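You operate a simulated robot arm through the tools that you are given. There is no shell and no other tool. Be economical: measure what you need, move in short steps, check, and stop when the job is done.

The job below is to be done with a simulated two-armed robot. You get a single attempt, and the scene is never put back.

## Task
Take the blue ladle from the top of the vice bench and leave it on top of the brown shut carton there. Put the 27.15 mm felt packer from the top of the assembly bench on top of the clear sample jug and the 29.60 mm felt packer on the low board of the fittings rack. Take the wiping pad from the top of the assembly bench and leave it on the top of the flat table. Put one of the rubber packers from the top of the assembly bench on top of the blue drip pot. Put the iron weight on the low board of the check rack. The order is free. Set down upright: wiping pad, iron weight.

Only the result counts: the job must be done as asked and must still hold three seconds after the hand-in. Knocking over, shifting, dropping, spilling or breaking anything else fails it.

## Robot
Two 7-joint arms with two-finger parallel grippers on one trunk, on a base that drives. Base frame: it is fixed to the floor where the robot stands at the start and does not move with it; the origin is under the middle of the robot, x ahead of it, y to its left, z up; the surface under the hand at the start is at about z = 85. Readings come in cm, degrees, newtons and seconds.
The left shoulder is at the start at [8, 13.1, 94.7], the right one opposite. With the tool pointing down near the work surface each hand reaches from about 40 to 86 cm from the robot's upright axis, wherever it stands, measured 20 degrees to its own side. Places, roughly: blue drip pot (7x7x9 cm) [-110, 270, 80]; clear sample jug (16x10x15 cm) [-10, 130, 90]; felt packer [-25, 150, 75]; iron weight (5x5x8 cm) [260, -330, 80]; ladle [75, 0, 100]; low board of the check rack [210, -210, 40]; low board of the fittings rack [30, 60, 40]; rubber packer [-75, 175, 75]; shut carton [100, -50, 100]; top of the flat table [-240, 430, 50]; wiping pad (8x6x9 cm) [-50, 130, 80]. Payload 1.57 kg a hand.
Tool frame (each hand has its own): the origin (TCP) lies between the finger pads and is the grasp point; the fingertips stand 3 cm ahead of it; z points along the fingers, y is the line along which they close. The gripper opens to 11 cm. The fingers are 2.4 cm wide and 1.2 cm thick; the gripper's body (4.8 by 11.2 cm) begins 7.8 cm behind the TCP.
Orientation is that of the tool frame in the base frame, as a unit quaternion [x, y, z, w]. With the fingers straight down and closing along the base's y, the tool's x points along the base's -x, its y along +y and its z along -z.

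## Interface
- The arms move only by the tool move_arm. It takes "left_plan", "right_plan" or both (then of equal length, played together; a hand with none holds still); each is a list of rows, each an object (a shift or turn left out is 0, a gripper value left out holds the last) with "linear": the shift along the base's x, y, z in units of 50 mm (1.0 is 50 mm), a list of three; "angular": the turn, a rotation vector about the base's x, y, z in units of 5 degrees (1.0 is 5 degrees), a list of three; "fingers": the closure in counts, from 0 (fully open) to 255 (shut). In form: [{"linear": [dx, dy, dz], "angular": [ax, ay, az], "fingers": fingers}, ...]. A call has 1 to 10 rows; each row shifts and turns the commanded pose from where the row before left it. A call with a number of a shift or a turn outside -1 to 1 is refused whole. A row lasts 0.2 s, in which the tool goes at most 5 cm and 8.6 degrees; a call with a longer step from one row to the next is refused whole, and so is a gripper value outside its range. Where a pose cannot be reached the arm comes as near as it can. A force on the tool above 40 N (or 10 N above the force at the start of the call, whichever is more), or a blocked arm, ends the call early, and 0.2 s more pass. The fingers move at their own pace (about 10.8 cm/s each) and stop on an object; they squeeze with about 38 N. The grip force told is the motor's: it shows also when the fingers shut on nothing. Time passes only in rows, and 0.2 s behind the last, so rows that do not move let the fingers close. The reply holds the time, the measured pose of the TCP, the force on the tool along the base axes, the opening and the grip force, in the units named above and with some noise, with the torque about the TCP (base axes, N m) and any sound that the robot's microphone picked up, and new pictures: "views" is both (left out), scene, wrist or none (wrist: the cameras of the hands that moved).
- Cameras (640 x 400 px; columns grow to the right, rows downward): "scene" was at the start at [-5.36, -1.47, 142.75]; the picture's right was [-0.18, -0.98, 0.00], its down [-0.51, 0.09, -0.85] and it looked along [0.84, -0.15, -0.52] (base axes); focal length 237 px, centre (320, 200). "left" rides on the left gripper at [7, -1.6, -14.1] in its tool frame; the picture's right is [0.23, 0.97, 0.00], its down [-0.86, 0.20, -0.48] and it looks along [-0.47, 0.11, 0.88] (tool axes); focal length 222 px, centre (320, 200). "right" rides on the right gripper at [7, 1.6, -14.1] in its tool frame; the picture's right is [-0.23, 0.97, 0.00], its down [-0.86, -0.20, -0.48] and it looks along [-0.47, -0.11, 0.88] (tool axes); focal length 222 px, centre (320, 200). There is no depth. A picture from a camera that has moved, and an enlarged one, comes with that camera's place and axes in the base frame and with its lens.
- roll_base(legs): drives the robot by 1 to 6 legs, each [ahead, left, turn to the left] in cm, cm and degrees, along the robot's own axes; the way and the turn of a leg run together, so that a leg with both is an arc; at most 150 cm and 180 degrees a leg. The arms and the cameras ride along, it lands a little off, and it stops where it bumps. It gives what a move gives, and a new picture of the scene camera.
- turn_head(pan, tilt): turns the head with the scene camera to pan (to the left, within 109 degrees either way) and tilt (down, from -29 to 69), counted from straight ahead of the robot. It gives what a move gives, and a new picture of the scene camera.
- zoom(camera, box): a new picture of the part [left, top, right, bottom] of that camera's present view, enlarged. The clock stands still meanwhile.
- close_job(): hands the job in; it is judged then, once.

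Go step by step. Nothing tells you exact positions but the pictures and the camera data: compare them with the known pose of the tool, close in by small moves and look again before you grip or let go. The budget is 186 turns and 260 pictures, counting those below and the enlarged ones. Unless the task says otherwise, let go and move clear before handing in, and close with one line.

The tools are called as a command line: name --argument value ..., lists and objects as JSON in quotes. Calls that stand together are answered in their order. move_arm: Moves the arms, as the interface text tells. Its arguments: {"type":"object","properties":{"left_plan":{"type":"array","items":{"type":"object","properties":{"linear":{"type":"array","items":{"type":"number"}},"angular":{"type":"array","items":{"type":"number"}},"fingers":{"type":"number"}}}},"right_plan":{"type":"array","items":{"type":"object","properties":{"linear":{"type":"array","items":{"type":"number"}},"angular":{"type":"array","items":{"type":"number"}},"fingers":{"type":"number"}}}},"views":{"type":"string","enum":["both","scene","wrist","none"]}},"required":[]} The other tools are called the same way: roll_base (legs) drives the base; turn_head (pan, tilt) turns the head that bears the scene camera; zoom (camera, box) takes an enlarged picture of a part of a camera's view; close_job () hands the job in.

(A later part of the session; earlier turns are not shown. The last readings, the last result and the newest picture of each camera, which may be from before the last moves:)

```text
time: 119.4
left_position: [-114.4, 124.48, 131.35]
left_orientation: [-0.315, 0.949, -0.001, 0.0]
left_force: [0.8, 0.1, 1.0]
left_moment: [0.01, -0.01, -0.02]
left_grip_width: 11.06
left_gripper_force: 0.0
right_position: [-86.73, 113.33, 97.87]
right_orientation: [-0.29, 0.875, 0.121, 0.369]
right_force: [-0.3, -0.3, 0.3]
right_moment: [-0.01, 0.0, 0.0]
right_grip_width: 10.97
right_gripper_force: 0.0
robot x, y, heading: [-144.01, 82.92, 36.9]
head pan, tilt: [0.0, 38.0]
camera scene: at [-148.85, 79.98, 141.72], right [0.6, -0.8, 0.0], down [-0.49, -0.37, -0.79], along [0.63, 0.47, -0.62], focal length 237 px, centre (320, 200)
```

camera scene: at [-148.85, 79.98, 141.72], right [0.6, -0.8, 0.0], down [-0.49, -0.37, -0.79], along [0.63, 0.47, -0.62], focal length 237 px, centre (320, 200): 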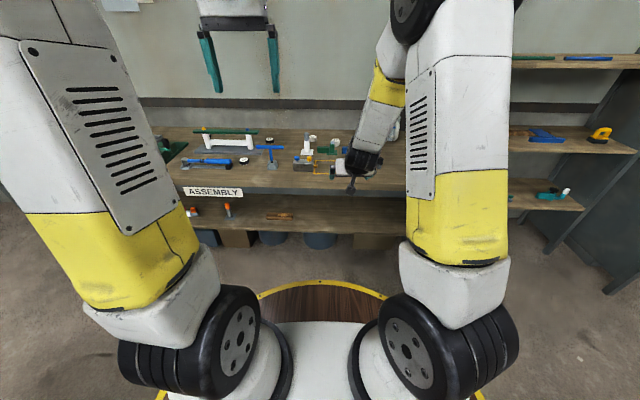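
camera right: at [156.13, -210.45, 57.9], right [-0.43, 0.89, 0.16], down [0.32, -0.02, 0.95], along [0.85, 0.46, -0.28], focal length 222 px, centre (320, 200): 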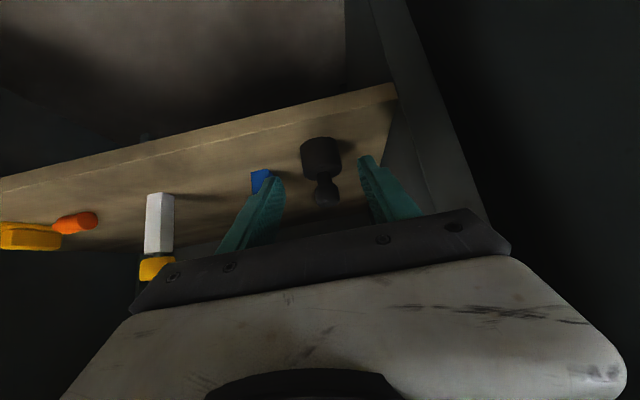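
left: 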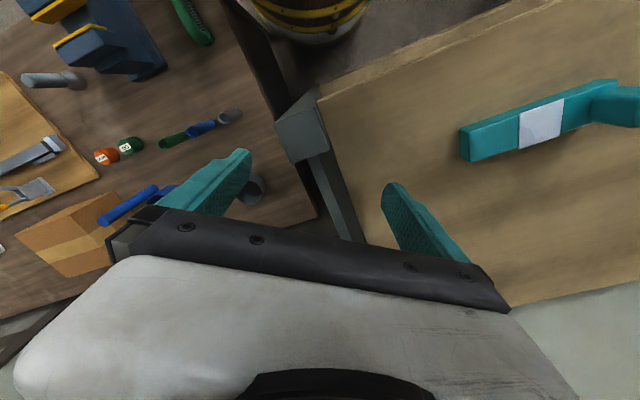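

I bring the right hand back to a pointing-down posture at the side so I can see the bench.

move_arm --right_plan '[{"linear": [0.035, -0.64, 0.58], "angular": [-0.6, 0.8, 0]}, {"linear": [0.035, -0.64, 0.58], "angular": [-0.6, 0.8, 0]}, {"linear": [0.035, -0.64, 0.58], "angular": [-0.6, 0.8, 0]}, {"linear": [0.035, -0.64, 0.58], "angular": [-0.6, 0.8, 0]}, {"linear": [0.035, -0.64, 0.58], "angular": [-0.6, 0.8, 0]}, {"linear": [0.035, -0.64, 0.58], "angular": [-0.6, 0.8, 0]}, {"linear": [0.035, -0.64, 0.58], "angular": [-0.6, 0.8, 0]}, {"linear": [0.035, -0.64, 0.58], "angular": [-0.6, 0.8, 0]}, {"linear": [0.035, -0.64, 0.58], "angular": [-0.6, 0.8, 0]}]' --views "scene"

zoom --camera "scene" --box '[160, 100, 440, 260]'

```text
time: 121.4
left_position: [-114.38, 124.62, 131.34]
left_orientation: [-0.315, 0.949, 0.001, 0.001]
left_force: [-0.3, 0.0, -1.0]
left_moment: [0.0, 0.01, -0.01]
left_grip_width: 10.99
left_gripper_force: 0.0
right_position: [-85.09, 84.33, 124.3]
right_orientation: [-0.315, 0.949, 0.002, 0.007]
right_force: [0.3, -0.3, -0.6]
right_moment: [-0.01, -0.05, -0.03]
right_grip_width: 11.01
right_gripper_force: 0.1
robot x, y, heading: [-144.12, 83.15, 36.9]
head pan, tilt: [0.0, 38.0]
camera scene: at [-148.86, 79.99, 141.71], right [0.6, -0.8, 0.0], down [-0.49, -0.37, -0.79], along [0.63, 0.47, -0.62], focal length 237 px, centre (320, 200)
```

scene: 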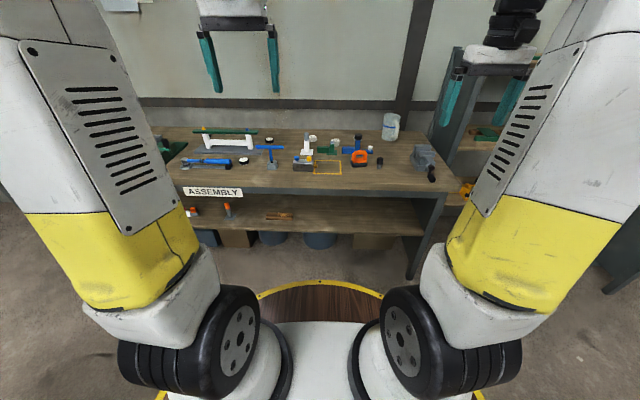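

```text
2.29 times, centred on (300, 180) of scene
camera zoom: at [-148.86, 79.99, 141.71], right [0.6, -0.8, 0.0], down [-0.49, -0.37, -0.79], along [0.63, 0.47, -0.62], focal length 541 px, centre (366, 246)
```

zoom: 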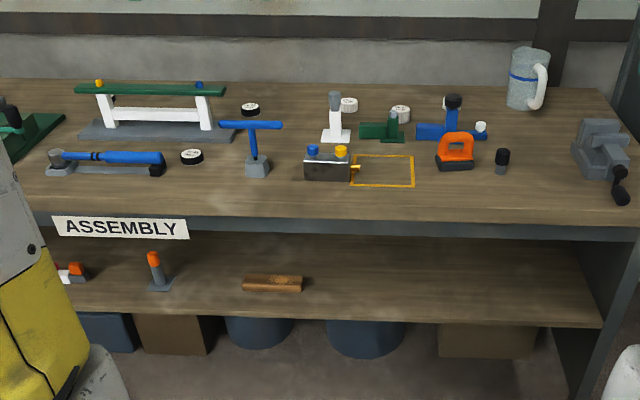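

roll_base --legs '[[38, -12, -2]]'

zoom --camera "scene" --box '[230, 60, 450, 220]'

```text
time: 123.9
left_position: [-75.03, 135.48, 131.42]
left_orientation: [-0.296, 0.955, 0.001, 0.0]
left_force: [0.0, -0.2, -0.2]
left_moment: [0.03, -0.03, -0.01]
left_grip_width: 11.0
left_gripper_force: 0.0
right_position: [-47.47, 94.06, 124.15]
right_orientation: [-0.297, 0.955, 0.0, 0.007]
right_force: [-0.6, -0.5, 0.1]
right_moment: [0.0, -0.02, -0.01]
right_grip_width: 10.98
right_gripper_force: 0.1
robot x, y, heading: [-106.61, 95.51, 34.4]
head pan, tilt: [0.0, 38.0]
camera scene: at [-111.25, 92.34, 141.71], right [0.57, -0.82, 0.0], down [-0.51, -0.35, -0.79], along [0.65, 0.45, -0.62], focal length 237 px, centre (320, 200)
```

scene: 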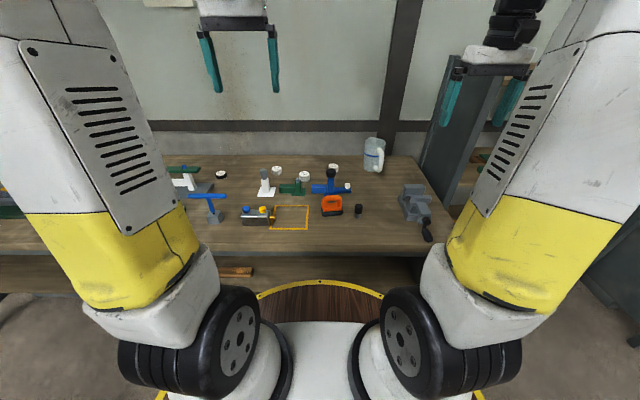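

```text
2.50 times, centred on (340, 140) of scene
camera zoom: at [-111.25, 92.34, 141.71], right [0.57, -0.82, 0.0], down [-0.51, -0.35, -0.79], along [0.65, 0.45, -0.62], focal length 592 px, centre (270, 350)
```

zoom: 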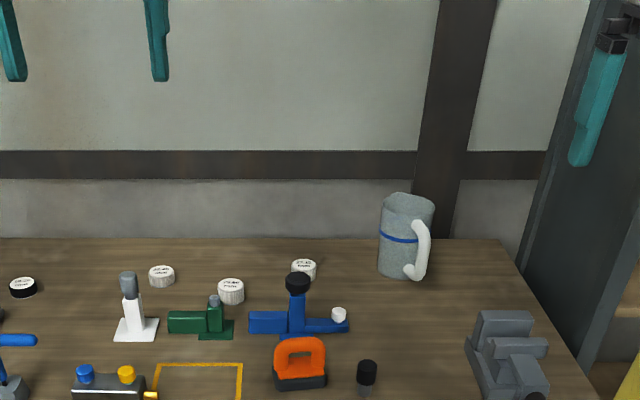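

zoom --camera "scene" --box '[266, 158, 316, 188]'

zoom --camera "scene" --box '[310, 155, 360, 185]'

zoom --camera "scene" --box '[190, 155, 260, 197]'

```text
12.80 times, centred on (291, 173) of scene
camera zoom: at [-111.25, 92.34, 141.71], right [0.57, -0.82, 0.0], down [-0.51, -0.35, -0.79], along [0.65, 0.45, -0.62], focal length 3030 px, centre (691, 546)
```

zoom: 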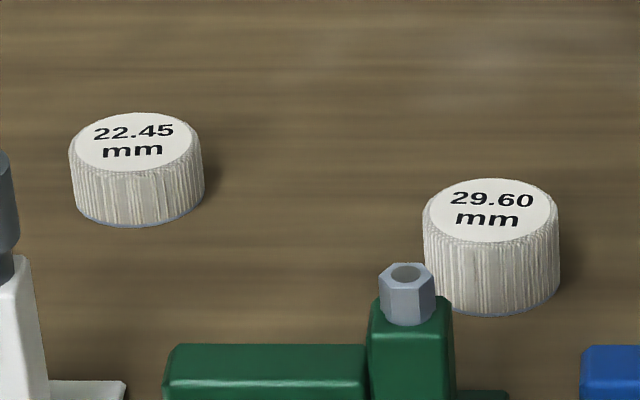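

```text
12.80 times, centred on (335, 170) of scene
camera zoom: at [-111.25, 92.34, 141.71], right [0.57, -0.82, 0.0], down [-0.51, -0.35, -0.79], along [0.65, 0.45, -0.62], focal length 3030 px, centre (128, 584)
```

zoom: 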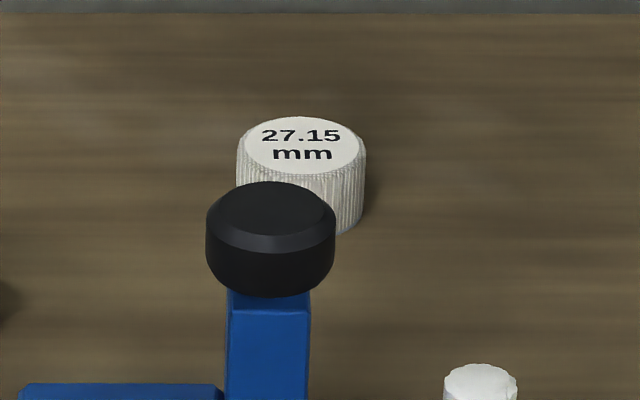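

```text
9.14 times, centred on (225, 176) of scene
camera zoom: at [-111.25, 92.34, 141.71], right [0.57, -0.82, 0.0], down [-0.51, -0.35, -0.79], along [0.65, 0.45, -0.62], focal length 2164 px, centre (1189, 419)
```

zoom: 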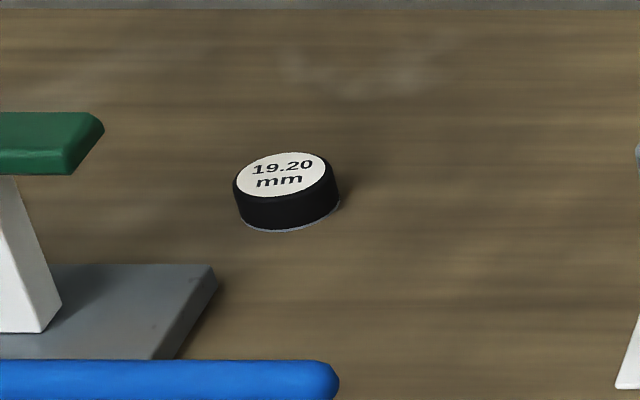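

The labels read clearly: 22.45, 29.60 and 27.15 are the felt packers, and 19.20 is a rubber one. I'll check the jug top and the orange-handled wiping pad.

zoom --camera "scene" --box '[350, 130, 400, 180]'

zoom --camera "scene" --box '[310, 170, 370, 220]'

```text
8.00 times, centred on (375, 155) of scene
camera zoom: at [-111.25, 92.34, 141.71], right [0.57, -0.82, 0.0], down [-0.51, -0.35, -0.79], along [0.65, 0.45, -0.62], focal length 1894 px, centre (-120, 560)
```

zoom: 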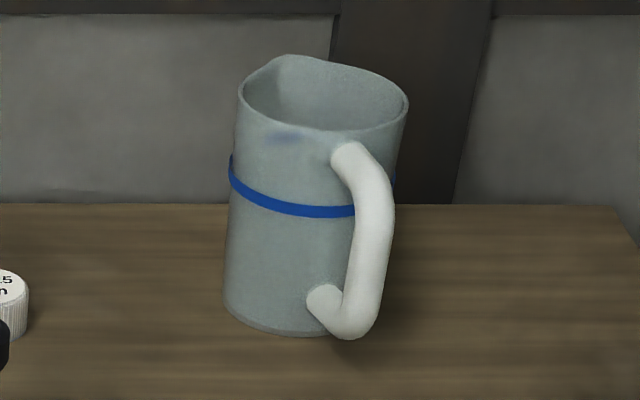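

```text
8.00 times, centred on (340, 195) of scene
camera zoom: at [-111.25, 92.34, 141.71], right [0.57, -0.82, 0.0], down [-0.51, -0.35, -0.79], along [0.65, 0.45, -0.62], focal length 1894 px, centre (160, 240)
```

zoom: 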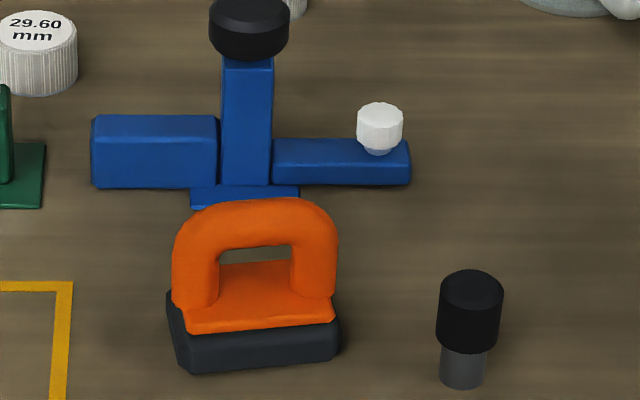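

The jug is an open one, at about (-1, 126). The 27.15 packer is near (-18, 148), the 29.60 near (-34, 155) and the pad near (-45, 127). I shift closer and turn left so the right arm reaches deep.

roll_base --legs '[[17, -20, 0], [0, 0, 32]]'

turn_head --pan -25 --tilt 45

```text
time: 127.3
left_position: [-75.51, 139.08, 131.32]
left_orientation: [-0.544, 0.839, 0.0, 0.0]
left_force: [0.3, 0.2, -0.3]
left_moment: [0.0, 0.01, 0.01]
left_grip_width: 11.0
left_gripper_force: 0.1
right_position: [-30.36, 118.33, 124.16]
right_orientation: [-0.545, 0.838, 0.003, 0.008]
right_force: [0.1, 0.6, -0.5]
right_moment: [0.03, 0.02, -0.04]
right_grip_width: 11.0
right_gripper_force: 0.0
robot x, y, heading: [-81.22, 87.93, 66.1]
head pan, tilt: [0.0, 38.0]
camera scene: at [-83.81, 83.55, 141.71], right [0.91, -0.41, 0.0], down [-0.25, -0.56, -0.79], along [0.32, 0.72, -0.62], focal length 237 px, centre (320, 200)
```

scene: 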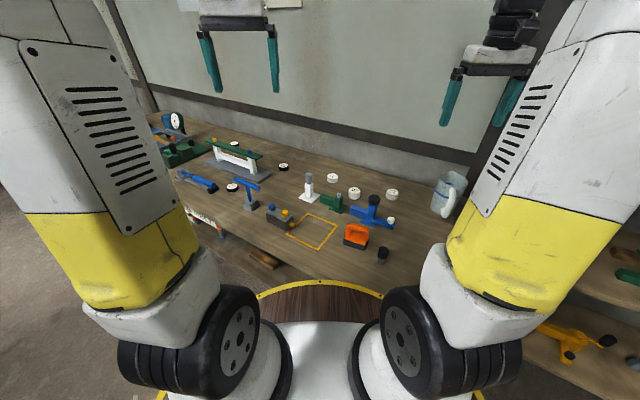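

```text
time: 128.2
left_position: [-75.66, 139.13, 131.27]
left_orientation: [-0.544, 0.839, 0.0, 0.0]
left_force: [0.1, 0.2, -0.7]
left_moment: [-0.02, -0.01, 0.01]
left_grip_width: 11.0
left_gripper_force: 0.0
right_position: [-30.37, 118.24, 124.25]
right_orientation: [-0.544, 0.839, 0.003, 0.007]
right_force: [-0.3, 0.1, 0.8]
right_moment: [-0.03, 0.03, -0.02]
right_grip_width: 11.01
right_gripper_force: 0.0
robot x, y, heading: [-81.24, 88.01, 66.1]
head pan, tilt: [-25.0, 45.0]
camera scene: at [-81.19, 81.01, 140.69], right [0.66, -0.75, 0.0], down [-0.53, -0.46, -0.71], along [0.53, 0.46, -0.71], focal length 237 px, centre (320, 200)
```

scene: 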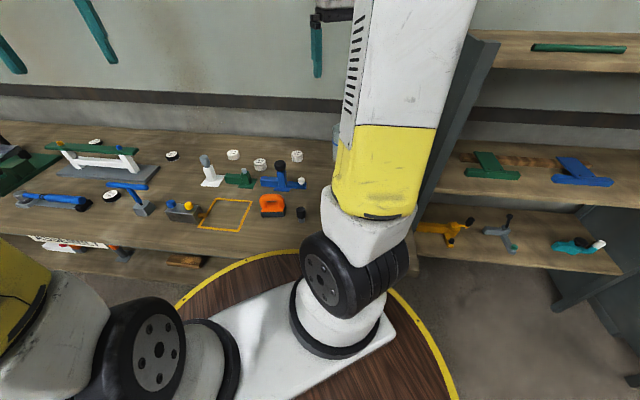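

Triangulation gives the bench top at z≈80.5 and the 27.15 packer at about (-24, 144). The right hand goes above it.

move_arm --right_plan '[{"linear": [0.158, 0.648, -0.6]}, {"linear": [0.158, 0.648, -0.6]}, {"linear": [0.158, 0.648, -0.6]}, {"linear": [0.158, 0.648, -0.6]}, {"linear": [0.158, 0.648, -0.6]}, {"linear": [0.158, 0.648, -0.6]}, {"linear": [0.158, 0.648, -0.6]}, {"linear": [0.158, 0.648, -0.6]}, {}]'

```text
time: 130.2
left_position: [-75.55, 139.08, 131.21]
left_orientation: [-0.544, 0.839, 0.0, 0.0]
left_force: [0.4, -0.8, -0.4]
left_moment: [-0.02, -0.03, 0.0]
left_grip_width: 10.98
left_gripper_force: 0.0
right_position: [-24.18, 144.37, 100.26]
right_orientation: [-0.544, 0.839, 0.004, 0.007]
right_force: [-0.4, -0.1, -0.2]
right_moment: [-0.02, 0.02, -0.05]
right_grip_width: 11.01
right_gripper_force: 0.1
robot x, y, heading: [-81.39, 88.16, 66.0]
head pan, tilt: [-25.0, 45.0]
camera scene: at [-81.18, 81.02, 140.69], right [0.66, -0.76, 0.0], down [-0.53, -0.46, -0.71], along [0.53, 0.46, -0.71], focal length 237 px, centre (320, 200)
camera right: at [-28.59, 138.32, 114.34], right [-0.8, 0.6, 0.0], down [0.53, 0.69, 0.49], along [0.3, 0.39, -0.87], focal length 222 px, centre (320, 200)
```

scene: 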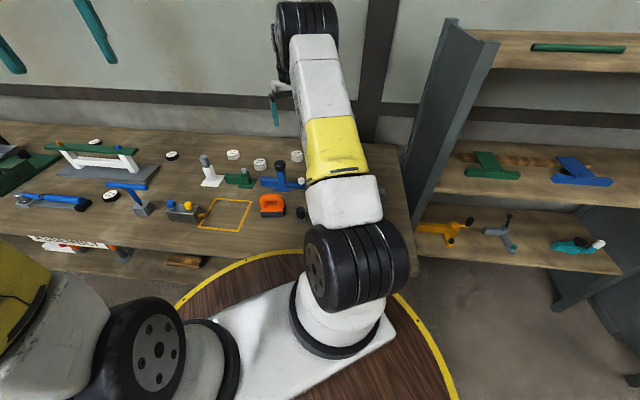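
right: 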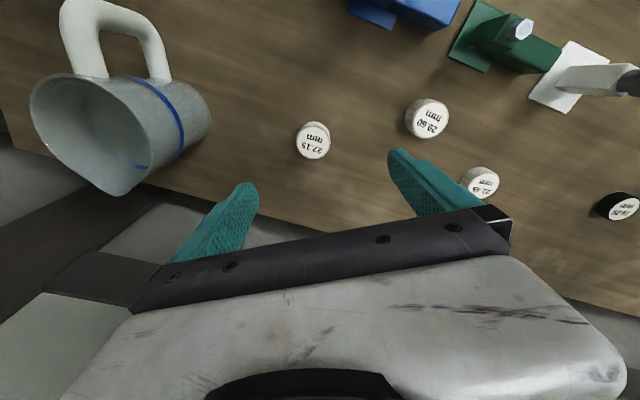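

move_arm --right_plan '[{"linear": [0.29, 0.03, -0.6]}, {"linear": [0, 0, -0.9]}, {"linear": [0, 0, -0.9]}, {"linear": [0, 0, -0.6]}, {"linear": [0, 0, -0.15]}, {}]' --views "wrist"

```text
time: 131.6
left_position: [-75.46, 139.16, 131.33]
left_orientation: [-0.545, 0.838, 0.0, 0.0]
left_force: [0.3, 0.3, 0.7]
left_moment: [-0.01, -0.03, 0.02]
left_grip_width: 11.01
left_gripper_force: 0.0
right_position: [-22.59, 144.5, 84.5]
right_orientation: [-0.544, 0.839, 0.003, 0.008]
right_force: [-0.3, -0.1, -0.2]
right_moment: [-0.01, 0.03, 0.0]
right_grip_width: 11.0
right_gripper_force: 0.2
robot x, y, heading: [-81.22, 88.52, 66.2]
head pan, tilt: [-25.0, 45.0]
camera right: at [-27.13, 138.51, 98.46], right [-0.8, 0.6, 0.0], down [0.53, 0.69, 0.49], along [0.3, 0.39, -0.87], focal length 222 px, centre (320, 200)
```

right: 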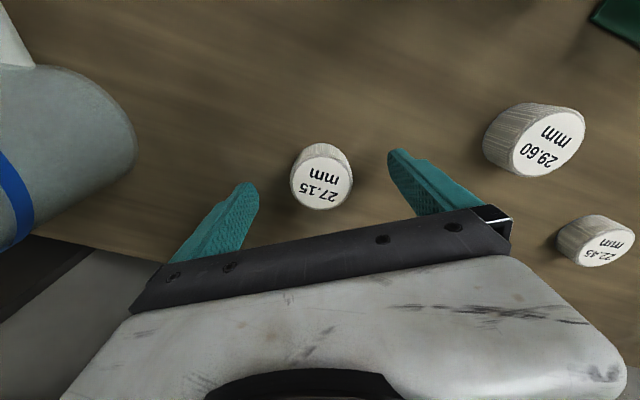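

move_arm --right_plan '[{"linear": [-0.05, -0.07, -0.1]}, {"fingers": 255}, {"fingers": 255}, {"fingers": 255}, {"fingers": 255}]' --views "wrist"

```text
time: 132.8
left_position: [-75.59, 139.13, 131.33]
left_orientation: [-0.544, 0.839, 0.0, 0.0]
left_force: [0.6, 0.3, 0.9]
left_moment: [0.0, 0.0, -0.01]
left_grip_width: 11.01
left_gripper_force: 0.1
right_position: [-22.92, 144.12, 84.01]
right_orientation: [-0.544, 0.839, 0.002, 0.008]
right_force: [0.4, -0.2, -0.6]
right_moment: [0.0, -0.02, 0.0]
right_grip_width: 4.78
right_gripper_force: 37.9
robot x, y, heading: [-81.27, 88.32, 66.3]
head pan, tilt: [-25.0, 45.0]
camera right: at [-27.37, 138.14, 97.96], right [-0.8, 0.6, 0.0], down [0.53, 0.69, 0.49], along [0.3, 0.39, -0.87], focal length 222 px, centre (320, 200)
```

right: 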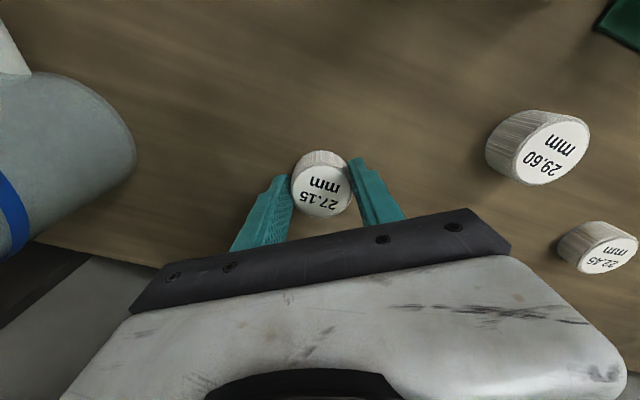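

move_arm --right_plan '[{"linear": [0, 0, 0.6]}, {"linear": [0, 0, 0.9]}, {"linear": [0, 0, 0.9]}, {"linear": [0, 0, 0.9]}, {"linear": [0, 0, 0.9]}, {"linear": [0, 0, 0.9]}, {"linear": [0.5, -0.3, 0.5]}, {"linear": [0.5, -0.3, 0.5]}, {}]'

```text
time: 134.8
left_position: [-75.5, 139.06, 131.31]
left_orientation: [-0.545, 0.839, 0.0, 0.0]
left_force: [0.2, -0.2, 0.9]
left_moment: [-0.01, 0.01, 0.0]
left_grip_width: 10.99
left_gripper_force: 0.0
right_position: [-18.19, 140.57, 114.3]
right_orientation: [-0.545, 0.839, 0.003, 0.007]
right_force: [0.0, -0.4, 0.0]
right_moment: [-0.04, -0.03, 0.03]
right_grip_width: 4.78
right_gripper_force: 38.0
right hand out of reach, approached as far as the arm can: row 8
robot x, y, heading: [-81.53, 88.27, 66.0]
head pan, tilt: [-25.0, 45.0]
camera scene: at [-81.18, 81.0, 140.69], right [0.66, -0.76, 0.0], down [-0.53, -0.46, -0.71], along [0.53, 0.46, -0.71], focal length 237 px, centre (320, 200)
camera right: at [-22.59, 134.61, 128.39], right [-0.8, 0.6, 0.0], down [0.53, 0.69, 0.49], along [0.3, 0.39, -0.87], focal length 222 px, centre (320, 200)
```

scene: 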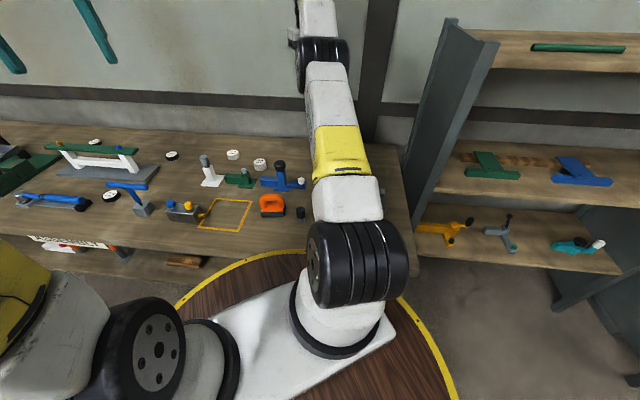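
right: 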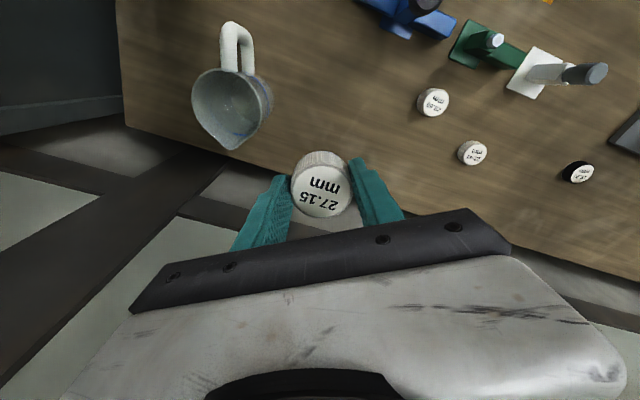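

zoom --camera "right" --box '[170, 10, 300, 160]'

```text
2.67 times, centred on (235, 85) of right
camera zoom: at [-22.59, 134.61, 128.39], right [-0.8, 0.6, 0.0], down [0.53, 0.69, 0.49], along [0.3, 0.39, -0.87], focal length 592 px, centre (547, 507)
```

zoom: 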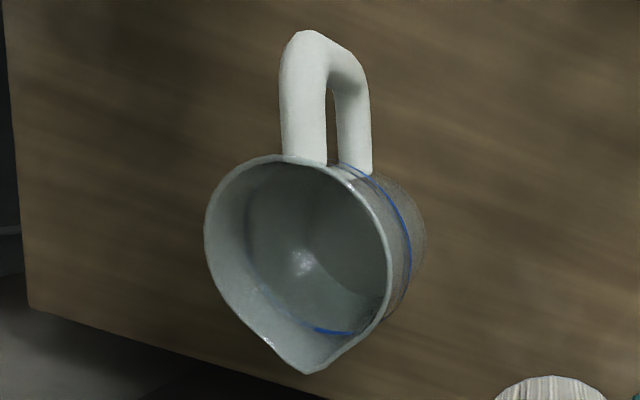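

The jug is open and hollow, with its rim centred at about (-9.8, 129.5) at z≈94–95. I'll move over it and lower with force checks to learn where the packer comes to rest.

move_arm --right_plan '[{"linear": [0.42, -0.555, -0.4]}, {"linear": [0.42, -0.555, -0.4]}, {"linear": [0.42, -0.555, -0.4]}, {"linear": [0.42, -0.555, -0.4]}, {}]'

```text
time: 136.0
left_position: [-75.5, 139.12, 131.4]
left_orientation: [-0.545, 0.839, -0.001, 0.001]
left_force: [-0.4, 0.0, 0.2]
left_moment: [-0.01, -0.02, -0.02]
left_grip_width: 11.01
left_gripper_force: 0.1
right_position: [-9.73, 129.58, 106.33]
right_orientation: [-0.544, 0.839, 0.003, 0.007]
right_force: [-0.2, -0.6, -0.8]
right_moment: [0.01, 0.0, -0.03]
right_grip_width: 4.78
right_gripper_force: 38.2
robot x, y, heading: [-81.65, 88.71, 65.9]
head pan, tilt: [-25.0, 45.0]
camera scene: at [-81.18, 81.01, 140.69], right [0.66, -0.76, 0.0], down [-0.53, -0.46, -0.71], along [0.53, 0.46, -0.71], focal length 237 px, centre (320, 200)
camera right: at [-14.24, 123.64, 120.43], right [-0.8, 0.6, 0.0], down [0.53, 0.69, 0.49], along [0.3, 0.39, -0.87], focal length 222 px, centre (320, 200)
```

scene: 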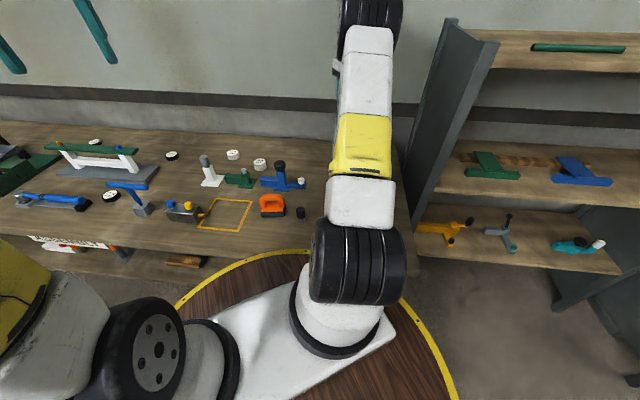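
right: 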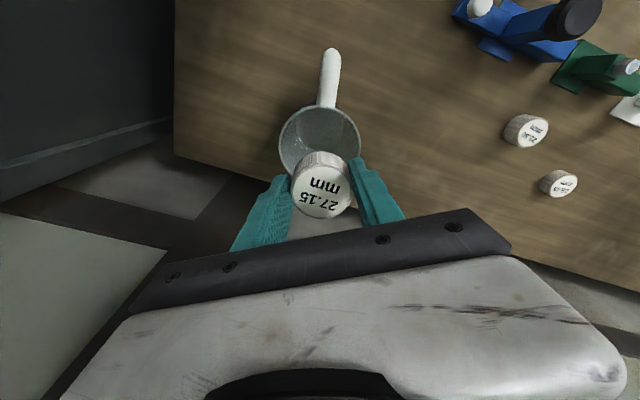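

move_arm --right_plan '[{"linear": [0, 0, -0.7]}, {"linear": [0, 0, -0.6]}, {"linear": [0, 0, -0.3]}, {"linear": [0, 0, -0.15]}, {"linear": [0, 0, -0.15]}, {"linear": [0, 0, -0.15]}, {}]'

```text
time: 137.2
left_position: [-75.59, 139.1, 131.23]
left_orientation: [-0.545, 0.839, 0.0, 0.0]
left_force: [-0.2, -1.1, -0.1]
left_moment: [0.04, -0.02, 0.03]
left_grip_width: 11.03
left_gripper_force: 0.0
right_position: [-9.57, 129.61, 97.88]
right_orientation: [-0.544, 0.839, 0.004, 0.013]
right_force: [-1.3, 0.0, 9.0]
right_moment: [0.11, 0.17, 0.05]
right_grip_width: 4.8
right_gripper_force: 37.9
robot x, y, heading: [-81.29, 88.08, 66.1]
head pan, tilt: [-25.0, 45.0]
stopped in row 5 (right hand): the force on the tool passed its limit at 43 N (the readings are from after the stop); the commanded pose is now the measured one
camera scene: at [-81.24, 80.97, 140.69], right [0.66, -0.76, 0.0], down [-0.53, -0.46, -0.71], along [0.53, 0.46, -0.71], focal length 237 px, centre (320, 200)
camera right: at [-14.23, 123.5, 111.79], right [-0.8, 0.6, 0.0], down [0.52, 0.69, 0.5], along [0.3, 0.4, -0.86], focal length 222 px, centre (320, 200)
```

scene: 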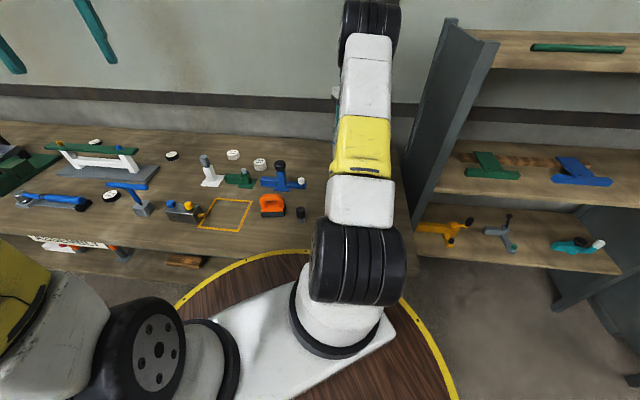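
right: 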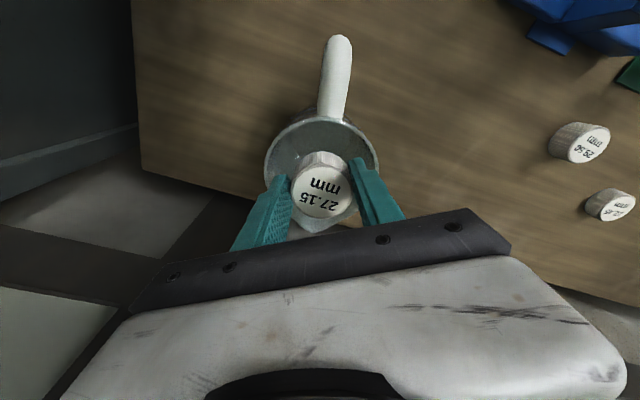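

Contact at rim level with the packer centred, so the jug top acts as a closed surface. I ease off slightly, release and rise.

move_arm --right_plan '[{"linear": [0, 0, 0.02]}, {"fingers": 130}, {"fingers": 100}, {"linear": [0, 0, 0.3]}, {"linear": [0, 0, 0.8]}, {}]' --views "wrist"

```text
time: 138.6
left_position: [-75.55, 139.14, 131.37]
left_orientation: [-0.544, 0.839, 0.0, 0.001]
left_force: [0.4, 0.8, 0.0]
left_moment: [-0.01, 0.03, 0.02]
left_grip_width: 11.02
left_gripper_force: 0.0
right_position: [-9.53, 129.73, 103.12]
right_orientation: [-0.544, 0.839, 0.004, 0.012]
right_force: [0.8, -0.6, -0.5]
right_moment: [0.02, -0.02, 0.0]
right_grip_width: 6.71
right_gripper_force: 0.2
robot x, y, heading: [-81.41, 88.08, 66.1]
head pan, tilt: [-25.0, 45.0]
camera right: at [-14.16, 123.54, 117.25], right [-0.8, 0.6, 0.0], down [0.52, 0.69, 0.5], along [0.3, 0.4, -0.87], focal length 222 px, centre (320, 200)
```

right: 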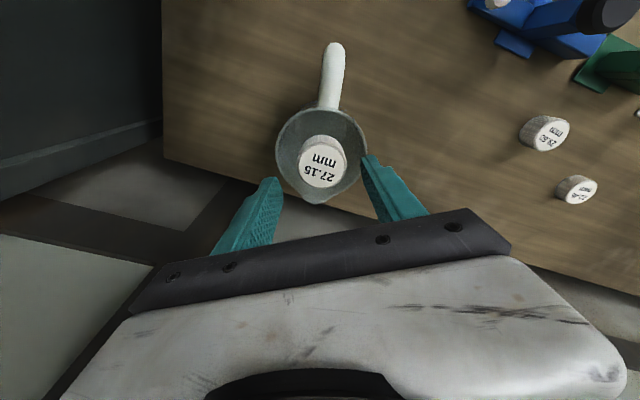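

The 27.15 packer lies flat on the jug. Next is the 29.60 at about (-36.9, 150.5): I go there with a 20° tilt that will suit setting it on the rack's low board.

move_arm --right_plan '[{"linear": [0, 0, 0.9]}, {"linear": [-0.74, 0.42, 0], "angular": [0.9135, -0.4067, 0], "fingers": 80}, {"linear": [-0.74, 0.42, 0], "angular": [0.9135, -0.4067, 0]}, {"linear": [-0.74, 0.42, 0], "angular": [0.9135, -0.4067, 0]}, {"linear": [-0.74, 0.42, 0], "angular": [0.9135, -0.4067, 0]}, {"linear": [-0.74, 0.42, -0.3]}, {"linear": [-0.74, 0.42, -0.4]}, {"linear": [-0.74, 0.42, -0.5]}, {"linear": [-0.5, 0.3, -0.5]}, {}]'

```text
time: 140.8
left_position: [-75.6, 139.1, 131.27]
left_orientation: [-0.544, 0.839, 0.0, 0.0]
left_force: [0.5, -0.5, -0.5]
left_moment: [0.01, -0.02, 0.01]
left_grip_width: 11.0
left_gripper_force: 0.1
right_position: [-37.98, 145.84, 99.18]
right_orientation: [-0.534, 0.825, 0.098, 0.157]
right_force: [0.8, -0.2, -0.3]
right_moment: [-0.05, -0.02, -0.04]
right_grip_width: 7.55
right_gripper_force: 0.0
robot x, y, heading: [-81.02, 88.36, 66.1]
head pan, tilt: [-25.0, 45.0]
camera scene: at [-81.19, 81.0, 140.69], right [0.66, -0.76, 0.0], down [-0.53, -0.46, -0.71], along [0.53, 0.46, -0.71], focal length 237 px, centre (320, 200)
camera right: at [-44.34, 135.84, 109.85], right [-0.8, 0.59, 0.08], down [0.43, 0.49, 0.76], along [0.41, 0.64, -0.65], focal length 222 px, centre (320, 200)
```

scene: 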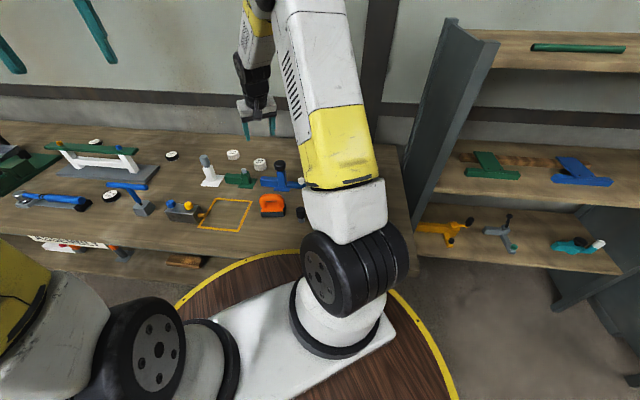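
right: 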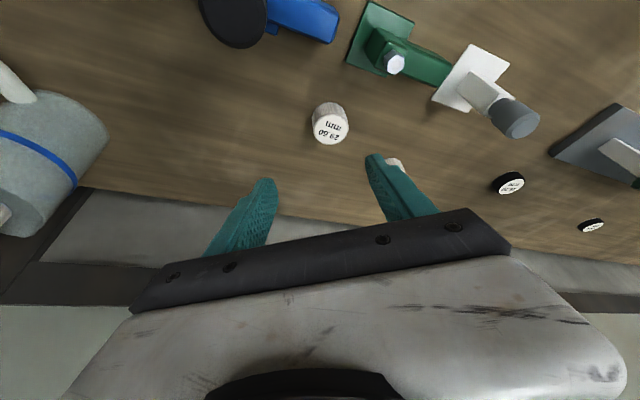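

move_arm --right_plan '[{"linear": [0.1, 0.9, 0]}, {"linear": [0, 0, -0.8]}, {"linear": [0, 0, -0.8]}, {"linear": [0, 0, -0.8]}, {"linear": [0, 0, -0.5]}, {}]' --views "wrist"

```text
time: 142.2
left_position: [-75.5, 139.11, 131.34]
left_orientation: [-0.545, 0.839, 0.0, 0.0]
left_force: [0.0, -0.2, -0.2]
left_moment: [0.03, 0.02, -0.03]
left_grip_width: 10.99
left_gripper_force: 0.0
right_position: [-37.35, 150.35, 84.57]
right_orientation: [-0.534, 0.825, 0.099, 0.157]
right_force: [-0.4, -0.1, -0.6]
right_moment: [0.0, -0.01, -0.01]
right_grip_width: 7.53
right_gripper_force: 0.0
robot x, y, heading: [-81.77, 88.03, 66.0]
head pan, tilt: [-25.0, 45.0]
camera right: at [-43.75, 140.25, 95.29], right [-0.8, 0.59, 0.08], down [0.43, 0.49, 0.76], along [0.41, 0.64, -0.65], focal length 222 px, centre (320, 200)
```

right: 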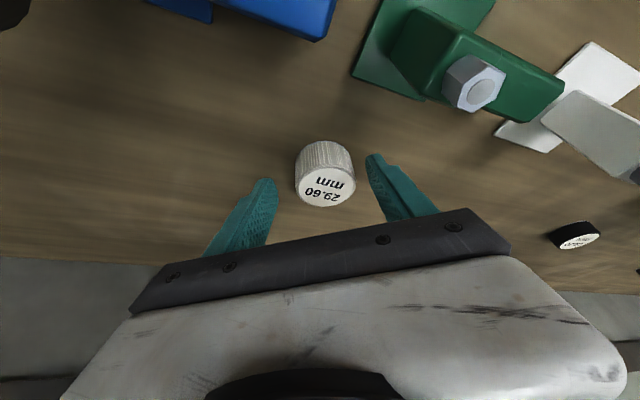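

move_arm --right_plan '[{"linear": [0, 0, -0.1]}, {"fingers": 255}, {"fingers": 255}, {"fingers": 255}, {}]' --views "wrist"

```text
time: 143.4
left_position: [-75.6, 139.15, 131.27]
left_orientation: [-0.544, 0.839, 0.0, 0.0]
left_force: [0.5, 0.1, -0.6]
left_moment: [-0.02, 0.01, 0.01]
left_grip_width: 11.01
left_gripper_force: 0.1
right_position: [-37.46, 150.29, 84.22]
right_orientation: [-0.535, 0.824, 0.1, 0.158]
right_force: [0.3, 0.8, 2.7]
right_moment: [0.1, 0.05, 0.04]
right_grip_width: 4.73
right_gripper_force: 37.8
robot x, y, heading: [-81.34, 88.4, 66.0]
head pan, tilt: [-25.0, 45.0]
camera right: at [-43.83, 140.24, 94.84], right [-0.8, 0.59, 0.08], down [0.43, 0.49, 0.76], along [0.41, 0.64, -0.65], focal length 222 px, centre (320, 200)
```

right: 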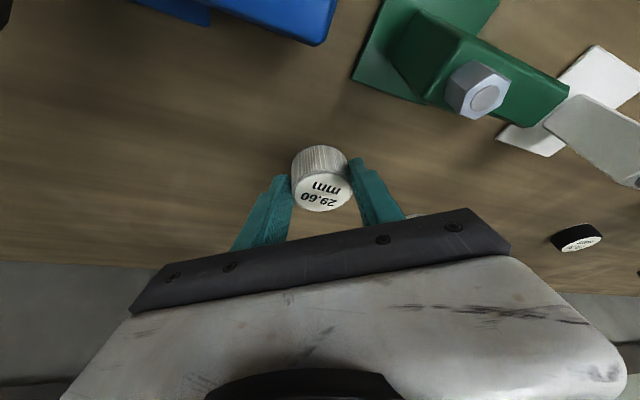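

move_arm --right_plan '[{"linear": [0, 0, 0.5]}, {"linear": [0, 0, 0.9]}, {"linear": [0, 0, 0.9]}, {"linear": [0, 0, 0.9]}, {"linear": [0, 0, 0.9]}, {"linear": [-0.3, -0.6, 0.7]}, {"linear": [-0.3, -0.6, 0.7]}, {"linear": [-0.35, -0.8, 0.3]}, {"linear": [-0.35, -0.8, 0]}, {}]'

roll_base --legs '[[-36, 21.5, 0], [0, 0, -31], [0, -75, 0]]'

turn_head --pan 0 --tilt 42

```text
time: 145.6
left_position: [-75.52, 139.12, 131.27]
left_orientation: [-0.544, 0.839, -0.001, 0.0]
left_force: [-0.2, 0.9, 1.4]
left_moment: [0.01, 0.04, 0.02]
left_grip_width: 11.03
left_gripper_force: 0.0
right_position: [-44.14, 136.53, 113.3]
right_orientation: [-0.535, 0.824, 0.098, 0.157]
right_force: [0.3, 0.5, -1.7]
right_moment: [-0.03, 0.01, 0.01]
right_grip_width: 4.75
right_gripper_force: 38.3
robot x, y, heading: [-80.9, 88.35, 66.1]
head pan, tilt: [-25.0, 45.0]
camera scene: at [-81.19, 80.99, 140.69], right [0.66, -0.76, 0.0], down [-0.53, -0.46, -0.71], along [0.53, 0.46, -0.71], focal length 237 px, centre (320, 200)
camera right: at [-50.47, 126.43, 123.88], right [-0.8, 0.59, 0.08], down [0.43, 0.49, 0.76], along [0.41, 0.64, -0.65], focal length 222 px, centre (320, 200)
```

scene: 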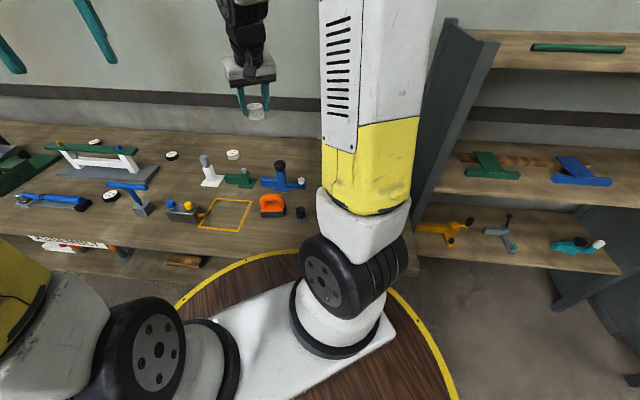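
right: 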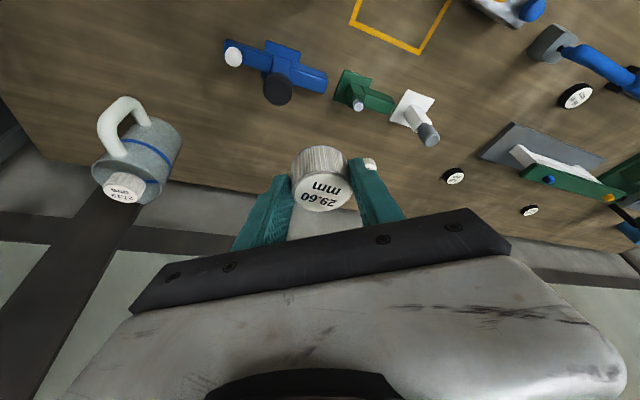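

```text
time: 153.4
left_position: [-42.11, 42.52, 131.27]
left_orientation: [-0.297, 0.955, 0.0, 0.0]
left_force: [0.0, -0.7, -0.7]
left_moment: [-0.05, 0.02, 0.0]
left_grip_width: 11.02
left_gripper_force: 0.1
right_position: [-16.75, 23.75, 113.1]
right_orientation: [-0.291, 0.938, 0.053, 0.178]
right_force: [1.0, -0.1, -0.4]
right_moment: [-0.02, 0.01, -0.01]
right_grip_width: 4.76
right_gripper_force: 38.1
robot x, y, heading: [-73.56, 2.23, 34.2]
head pan, tilt: [-25.0, 45.0]
camera scene: at [-77.42, -4.26, 140.69], right [0.16, -0.99, 0.0], down [-0.7, -0.12, -0.71], along [0.7, 0.12, -0.71], focal length 237 px, centre (320, 200)
```

scene: 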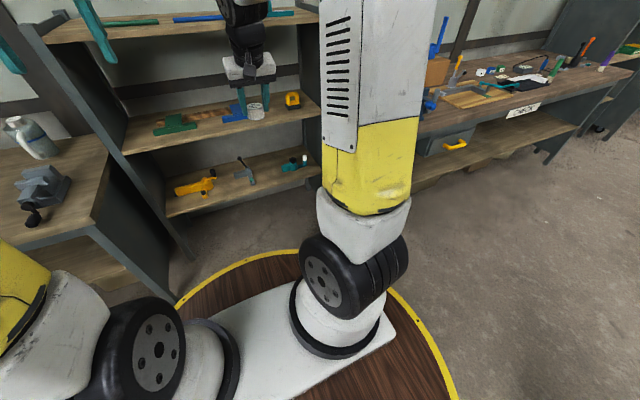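

```text
time: 154.2
left_position: [-42.08, 42.51, 131.34]
left_orientation: [-0.297, 0.955, 0.0, 0.0]
left_force: [0.4, 0.0, 0.1]
left_moment: [-0.03, -0.02, 0.0]
left_grip_width: 10.98
left_gripper_force: 0.1
right_position: [-16.66, 23.82, 113.2]
right_orientation: [-0.291, 0.939, 0.053, 0.179]
right_force: [0.7, 0.0, -0.9]
right_moment: [0.02, 0.0, 0.01]
right_grip_width: 4.75
right_gripper_force: 38.5
robot x, y, heading: [-73.74, 1.99, 34.4]
head pan, tilt: [0.0, 42.0]
camera scene: at [-78.54, -0.87, 141.12], right [0.57, -0.82, 0.0], down [-0.55, -0.38, -0.74], along [0.61, 0.42, -0.67], focal length 237 px, centre (320, 200)
```

scene: 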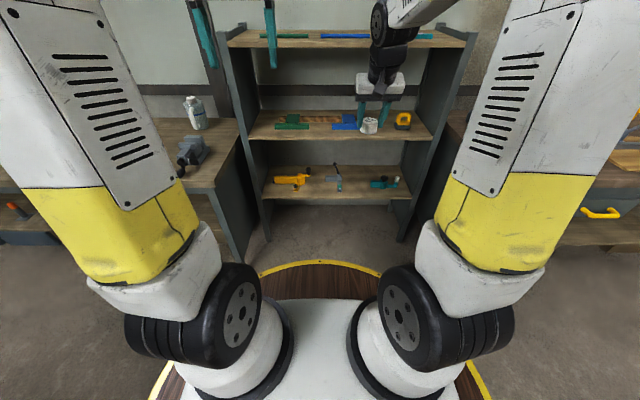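

zoom --camera "scene" --box '[230, 90, 450, 250]'

```text
2.50 times, centred on (340, 170) of scene
camera zoom: at [-78.54, -0.87, 141.12], right [0.57, -0.82, 0.0], down [-0.55, -0.38, -0.74], along [0.61, 0.42, -0.67], focal length 592 px, centre (270, 275)
```

zoom: 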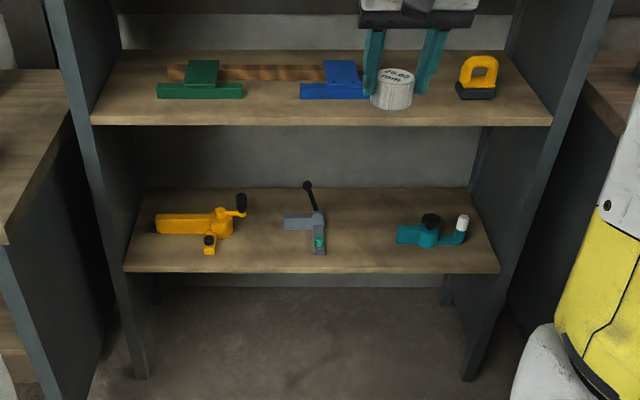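

move_arm --right_plan '[{"linear": [-0.2, -0.13, -0.9]}, {"linear": [-0.2, -0.13, -0.9]}, {"linear": [-0.2, -0.13, -0.9]}, {"linear": [-0.2, -0.13, -0.9]}, {"linear": [-0.2, -0.13, -0.9]}, {"linear": [-0.2, -0.13, -0.9]}, {"linear": [-0.2, -0.13, -0.9]}, {"linear": [-0.2, -0.13, -0.9]}, {"linear": [-0.2, -0.13, -0.9]}, {"linear": [-0.2, -0.13, -0.9]}]' --views "none"

roll_base --legs '[[39, -9, 0]]'

```text
time: 156.4
left_position: [-42.21, 42.43, 131.31]
left_orientation: [-0.297, 0.955, 0.0, 0.001]
left_force: [0.6, 0.0, 0.4]
left_moment: [0.01, -0.06, -0.01]
left_grip_width: 11.0
left_gripper_force: 0.0
right_position: [-26.74, 17.22, 68.19]
right_orientation: [-0.291, 0.939, 0.051, 0.179]
right_force: [0.4, -0.7, 0.2]
right_moment: [-0.01, -0.03, -0.03]
right_grip_width: 4.73
right_gripper_force: 38.2
robot x, y, heading: [-73.29, 2.21, 34.7]
head pan, tilt: [0.0, 42.0]
```

```text
time: 158.9
left_position: [-4.97, 57.16, 131.27]
left_orientation: [-0.297, 0.955, 0.0, -0.001]
left_force: [0.4, -0.3, -0.1]
left_moment: [0.01, 0.0, 0.02]
left_grip_width: 11.0
left_gripper_force: 0.0
right_position: [10.5, 31.9, 68.15]
right_orientation: [-0.291, 0.938, 0.053, 0.178]
right_force: [0.0, 0.1, -0.5]
right_moment: [0.0, -0.03, 0.02]
right_grip_width: 4.74
right_gripper_force: 38.3
robot x, y, heading: [-36.39, 17.01, 34.6]
head pan, tilt: [0.0, 42.0]
camera scene: at [-41.38, 13.78, 141.12], right [0.57, -0.82, 0.0], down [-0.55, -0.38, -0.74], along [0.61, 0.42, -0.67], focal length 237 px, centre (320, 200)
```

scene: 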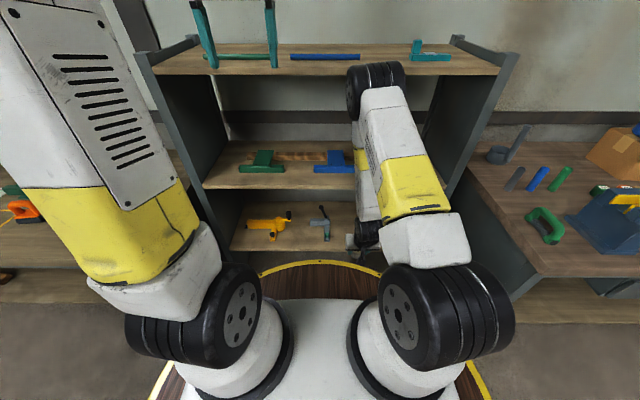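

move_arm --right_plan '[{"linear": [0.7, 0.5, -0.4]}, {"linear": [0.7, 0.5, -0.4]}, {"linear": [0.6, 0.4, -0.5]}, {}]'

```text
time: 159.9
left_position: [-5.07, 57.17, 131.29]
left_orientation: [-0.297, 0.955, -0.001, 0.0]
left_force: [-0.5, 0.3, -0.2]
left_moment: [-0.01, 0.01, -0.01]
left_grip_width: 11.0
left_gripper_force: 0.1
right_position: [20.54, 38.93, 61.6]
right_orientation: [-0.292, 0.938, 0.053, 0.177]
right_force: [-0.4, -0.1, -0.4]
right_moment: [-0.01, 0.02, -0.02]
right_grip_width: 4.75
right_gripper_force: 38.3
robot x, y, heading: [-36.03, 16.97, 34.5]
head pan, tilt: [0.0, 42.0]
camera scene: at [-41.37, 13.78, 141.12], right [0.57, -0.82, 0.0], down [-0.55, -0.38, -0.74], along [0.61, 0.42, -0.67], focal length 237 px, centre (320, 200)
camera right: at [9.96, 33.74, 72.24], right [-0.38, 0.92, 0.08], down [0.62, 0.19, 0.76], along [0.69, 0.33, -0.65], focal length 222 px, centre (320, 200)
```

scene: 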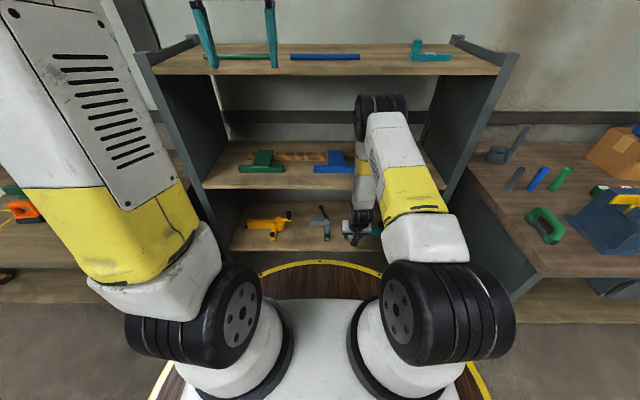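
right: 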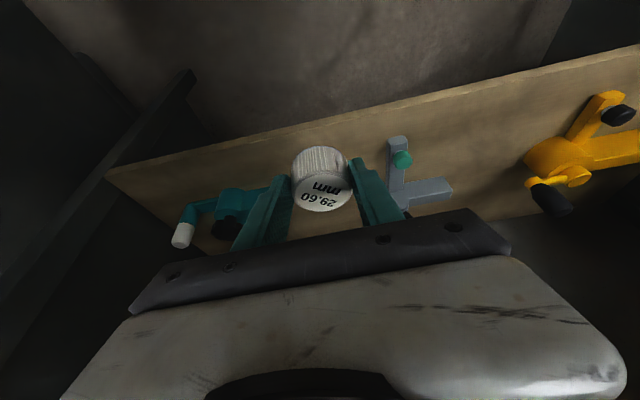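

move_arm --right_plan '[{"linear": [0.2, 0.14, -0.6]}, {"linear": [0.3, 0.2, -0.5]}, {"linear": [0.4, 0.28, -0.4]}, {"linear": [0.45, 0.31, -0.2]}, {"linear": [0.42, 0.29, 0]}, {}]'

```text
time: 161.3
left_position: [-5.05, 57.17, 131.27]
left_orientation: [-0.297, 0.955, 0.0, 0.0]
left_force: [0.3, 0.0, -0.7]
left_moment: [0.01, -0.01, 0.0]
left_grip_width: 10.98
left_gripper_force: 0.2
right_position: [29.26, 44.96, 52.96]
right_orientation: [-0.292, 0.938, 0.051, 0.178]
right_force: [-0.3, 0.5, -0.6]
right_moment: [0.0, 0.0, -0.01]
right_grip_width: 4.76
right_gripper_force: 38.5
robot x, y, heading: [-36.62, 16.72, 34.7]
head pan, tilt: [0.0, 42.0]
camera scene: at [-41.37, 13.78, 141.12], right [0.57, -0.82, 0.0], down [-0.55, -0.38, -0.74], along [0.61, 0.42, -0.67], focal length 237 px, centre (320, 200)
camera right: at [18.68, 39.77, 63.72], right [-0.38, 0.92, 0.08], down [0.62, 0.19, 0.76], along [0.69, 0.33, -0.65], focal length 222 px, centre (320, 200)
```

scene: 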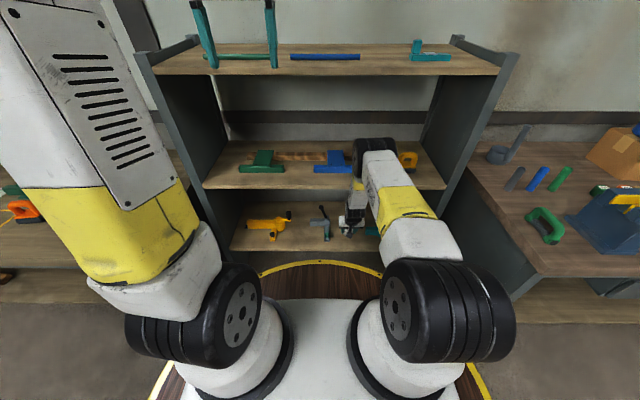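
right: 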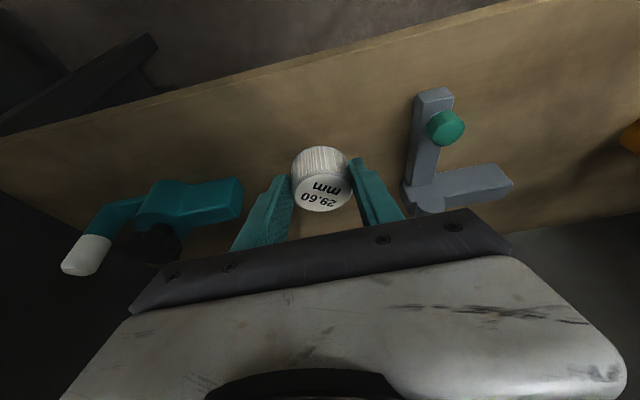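

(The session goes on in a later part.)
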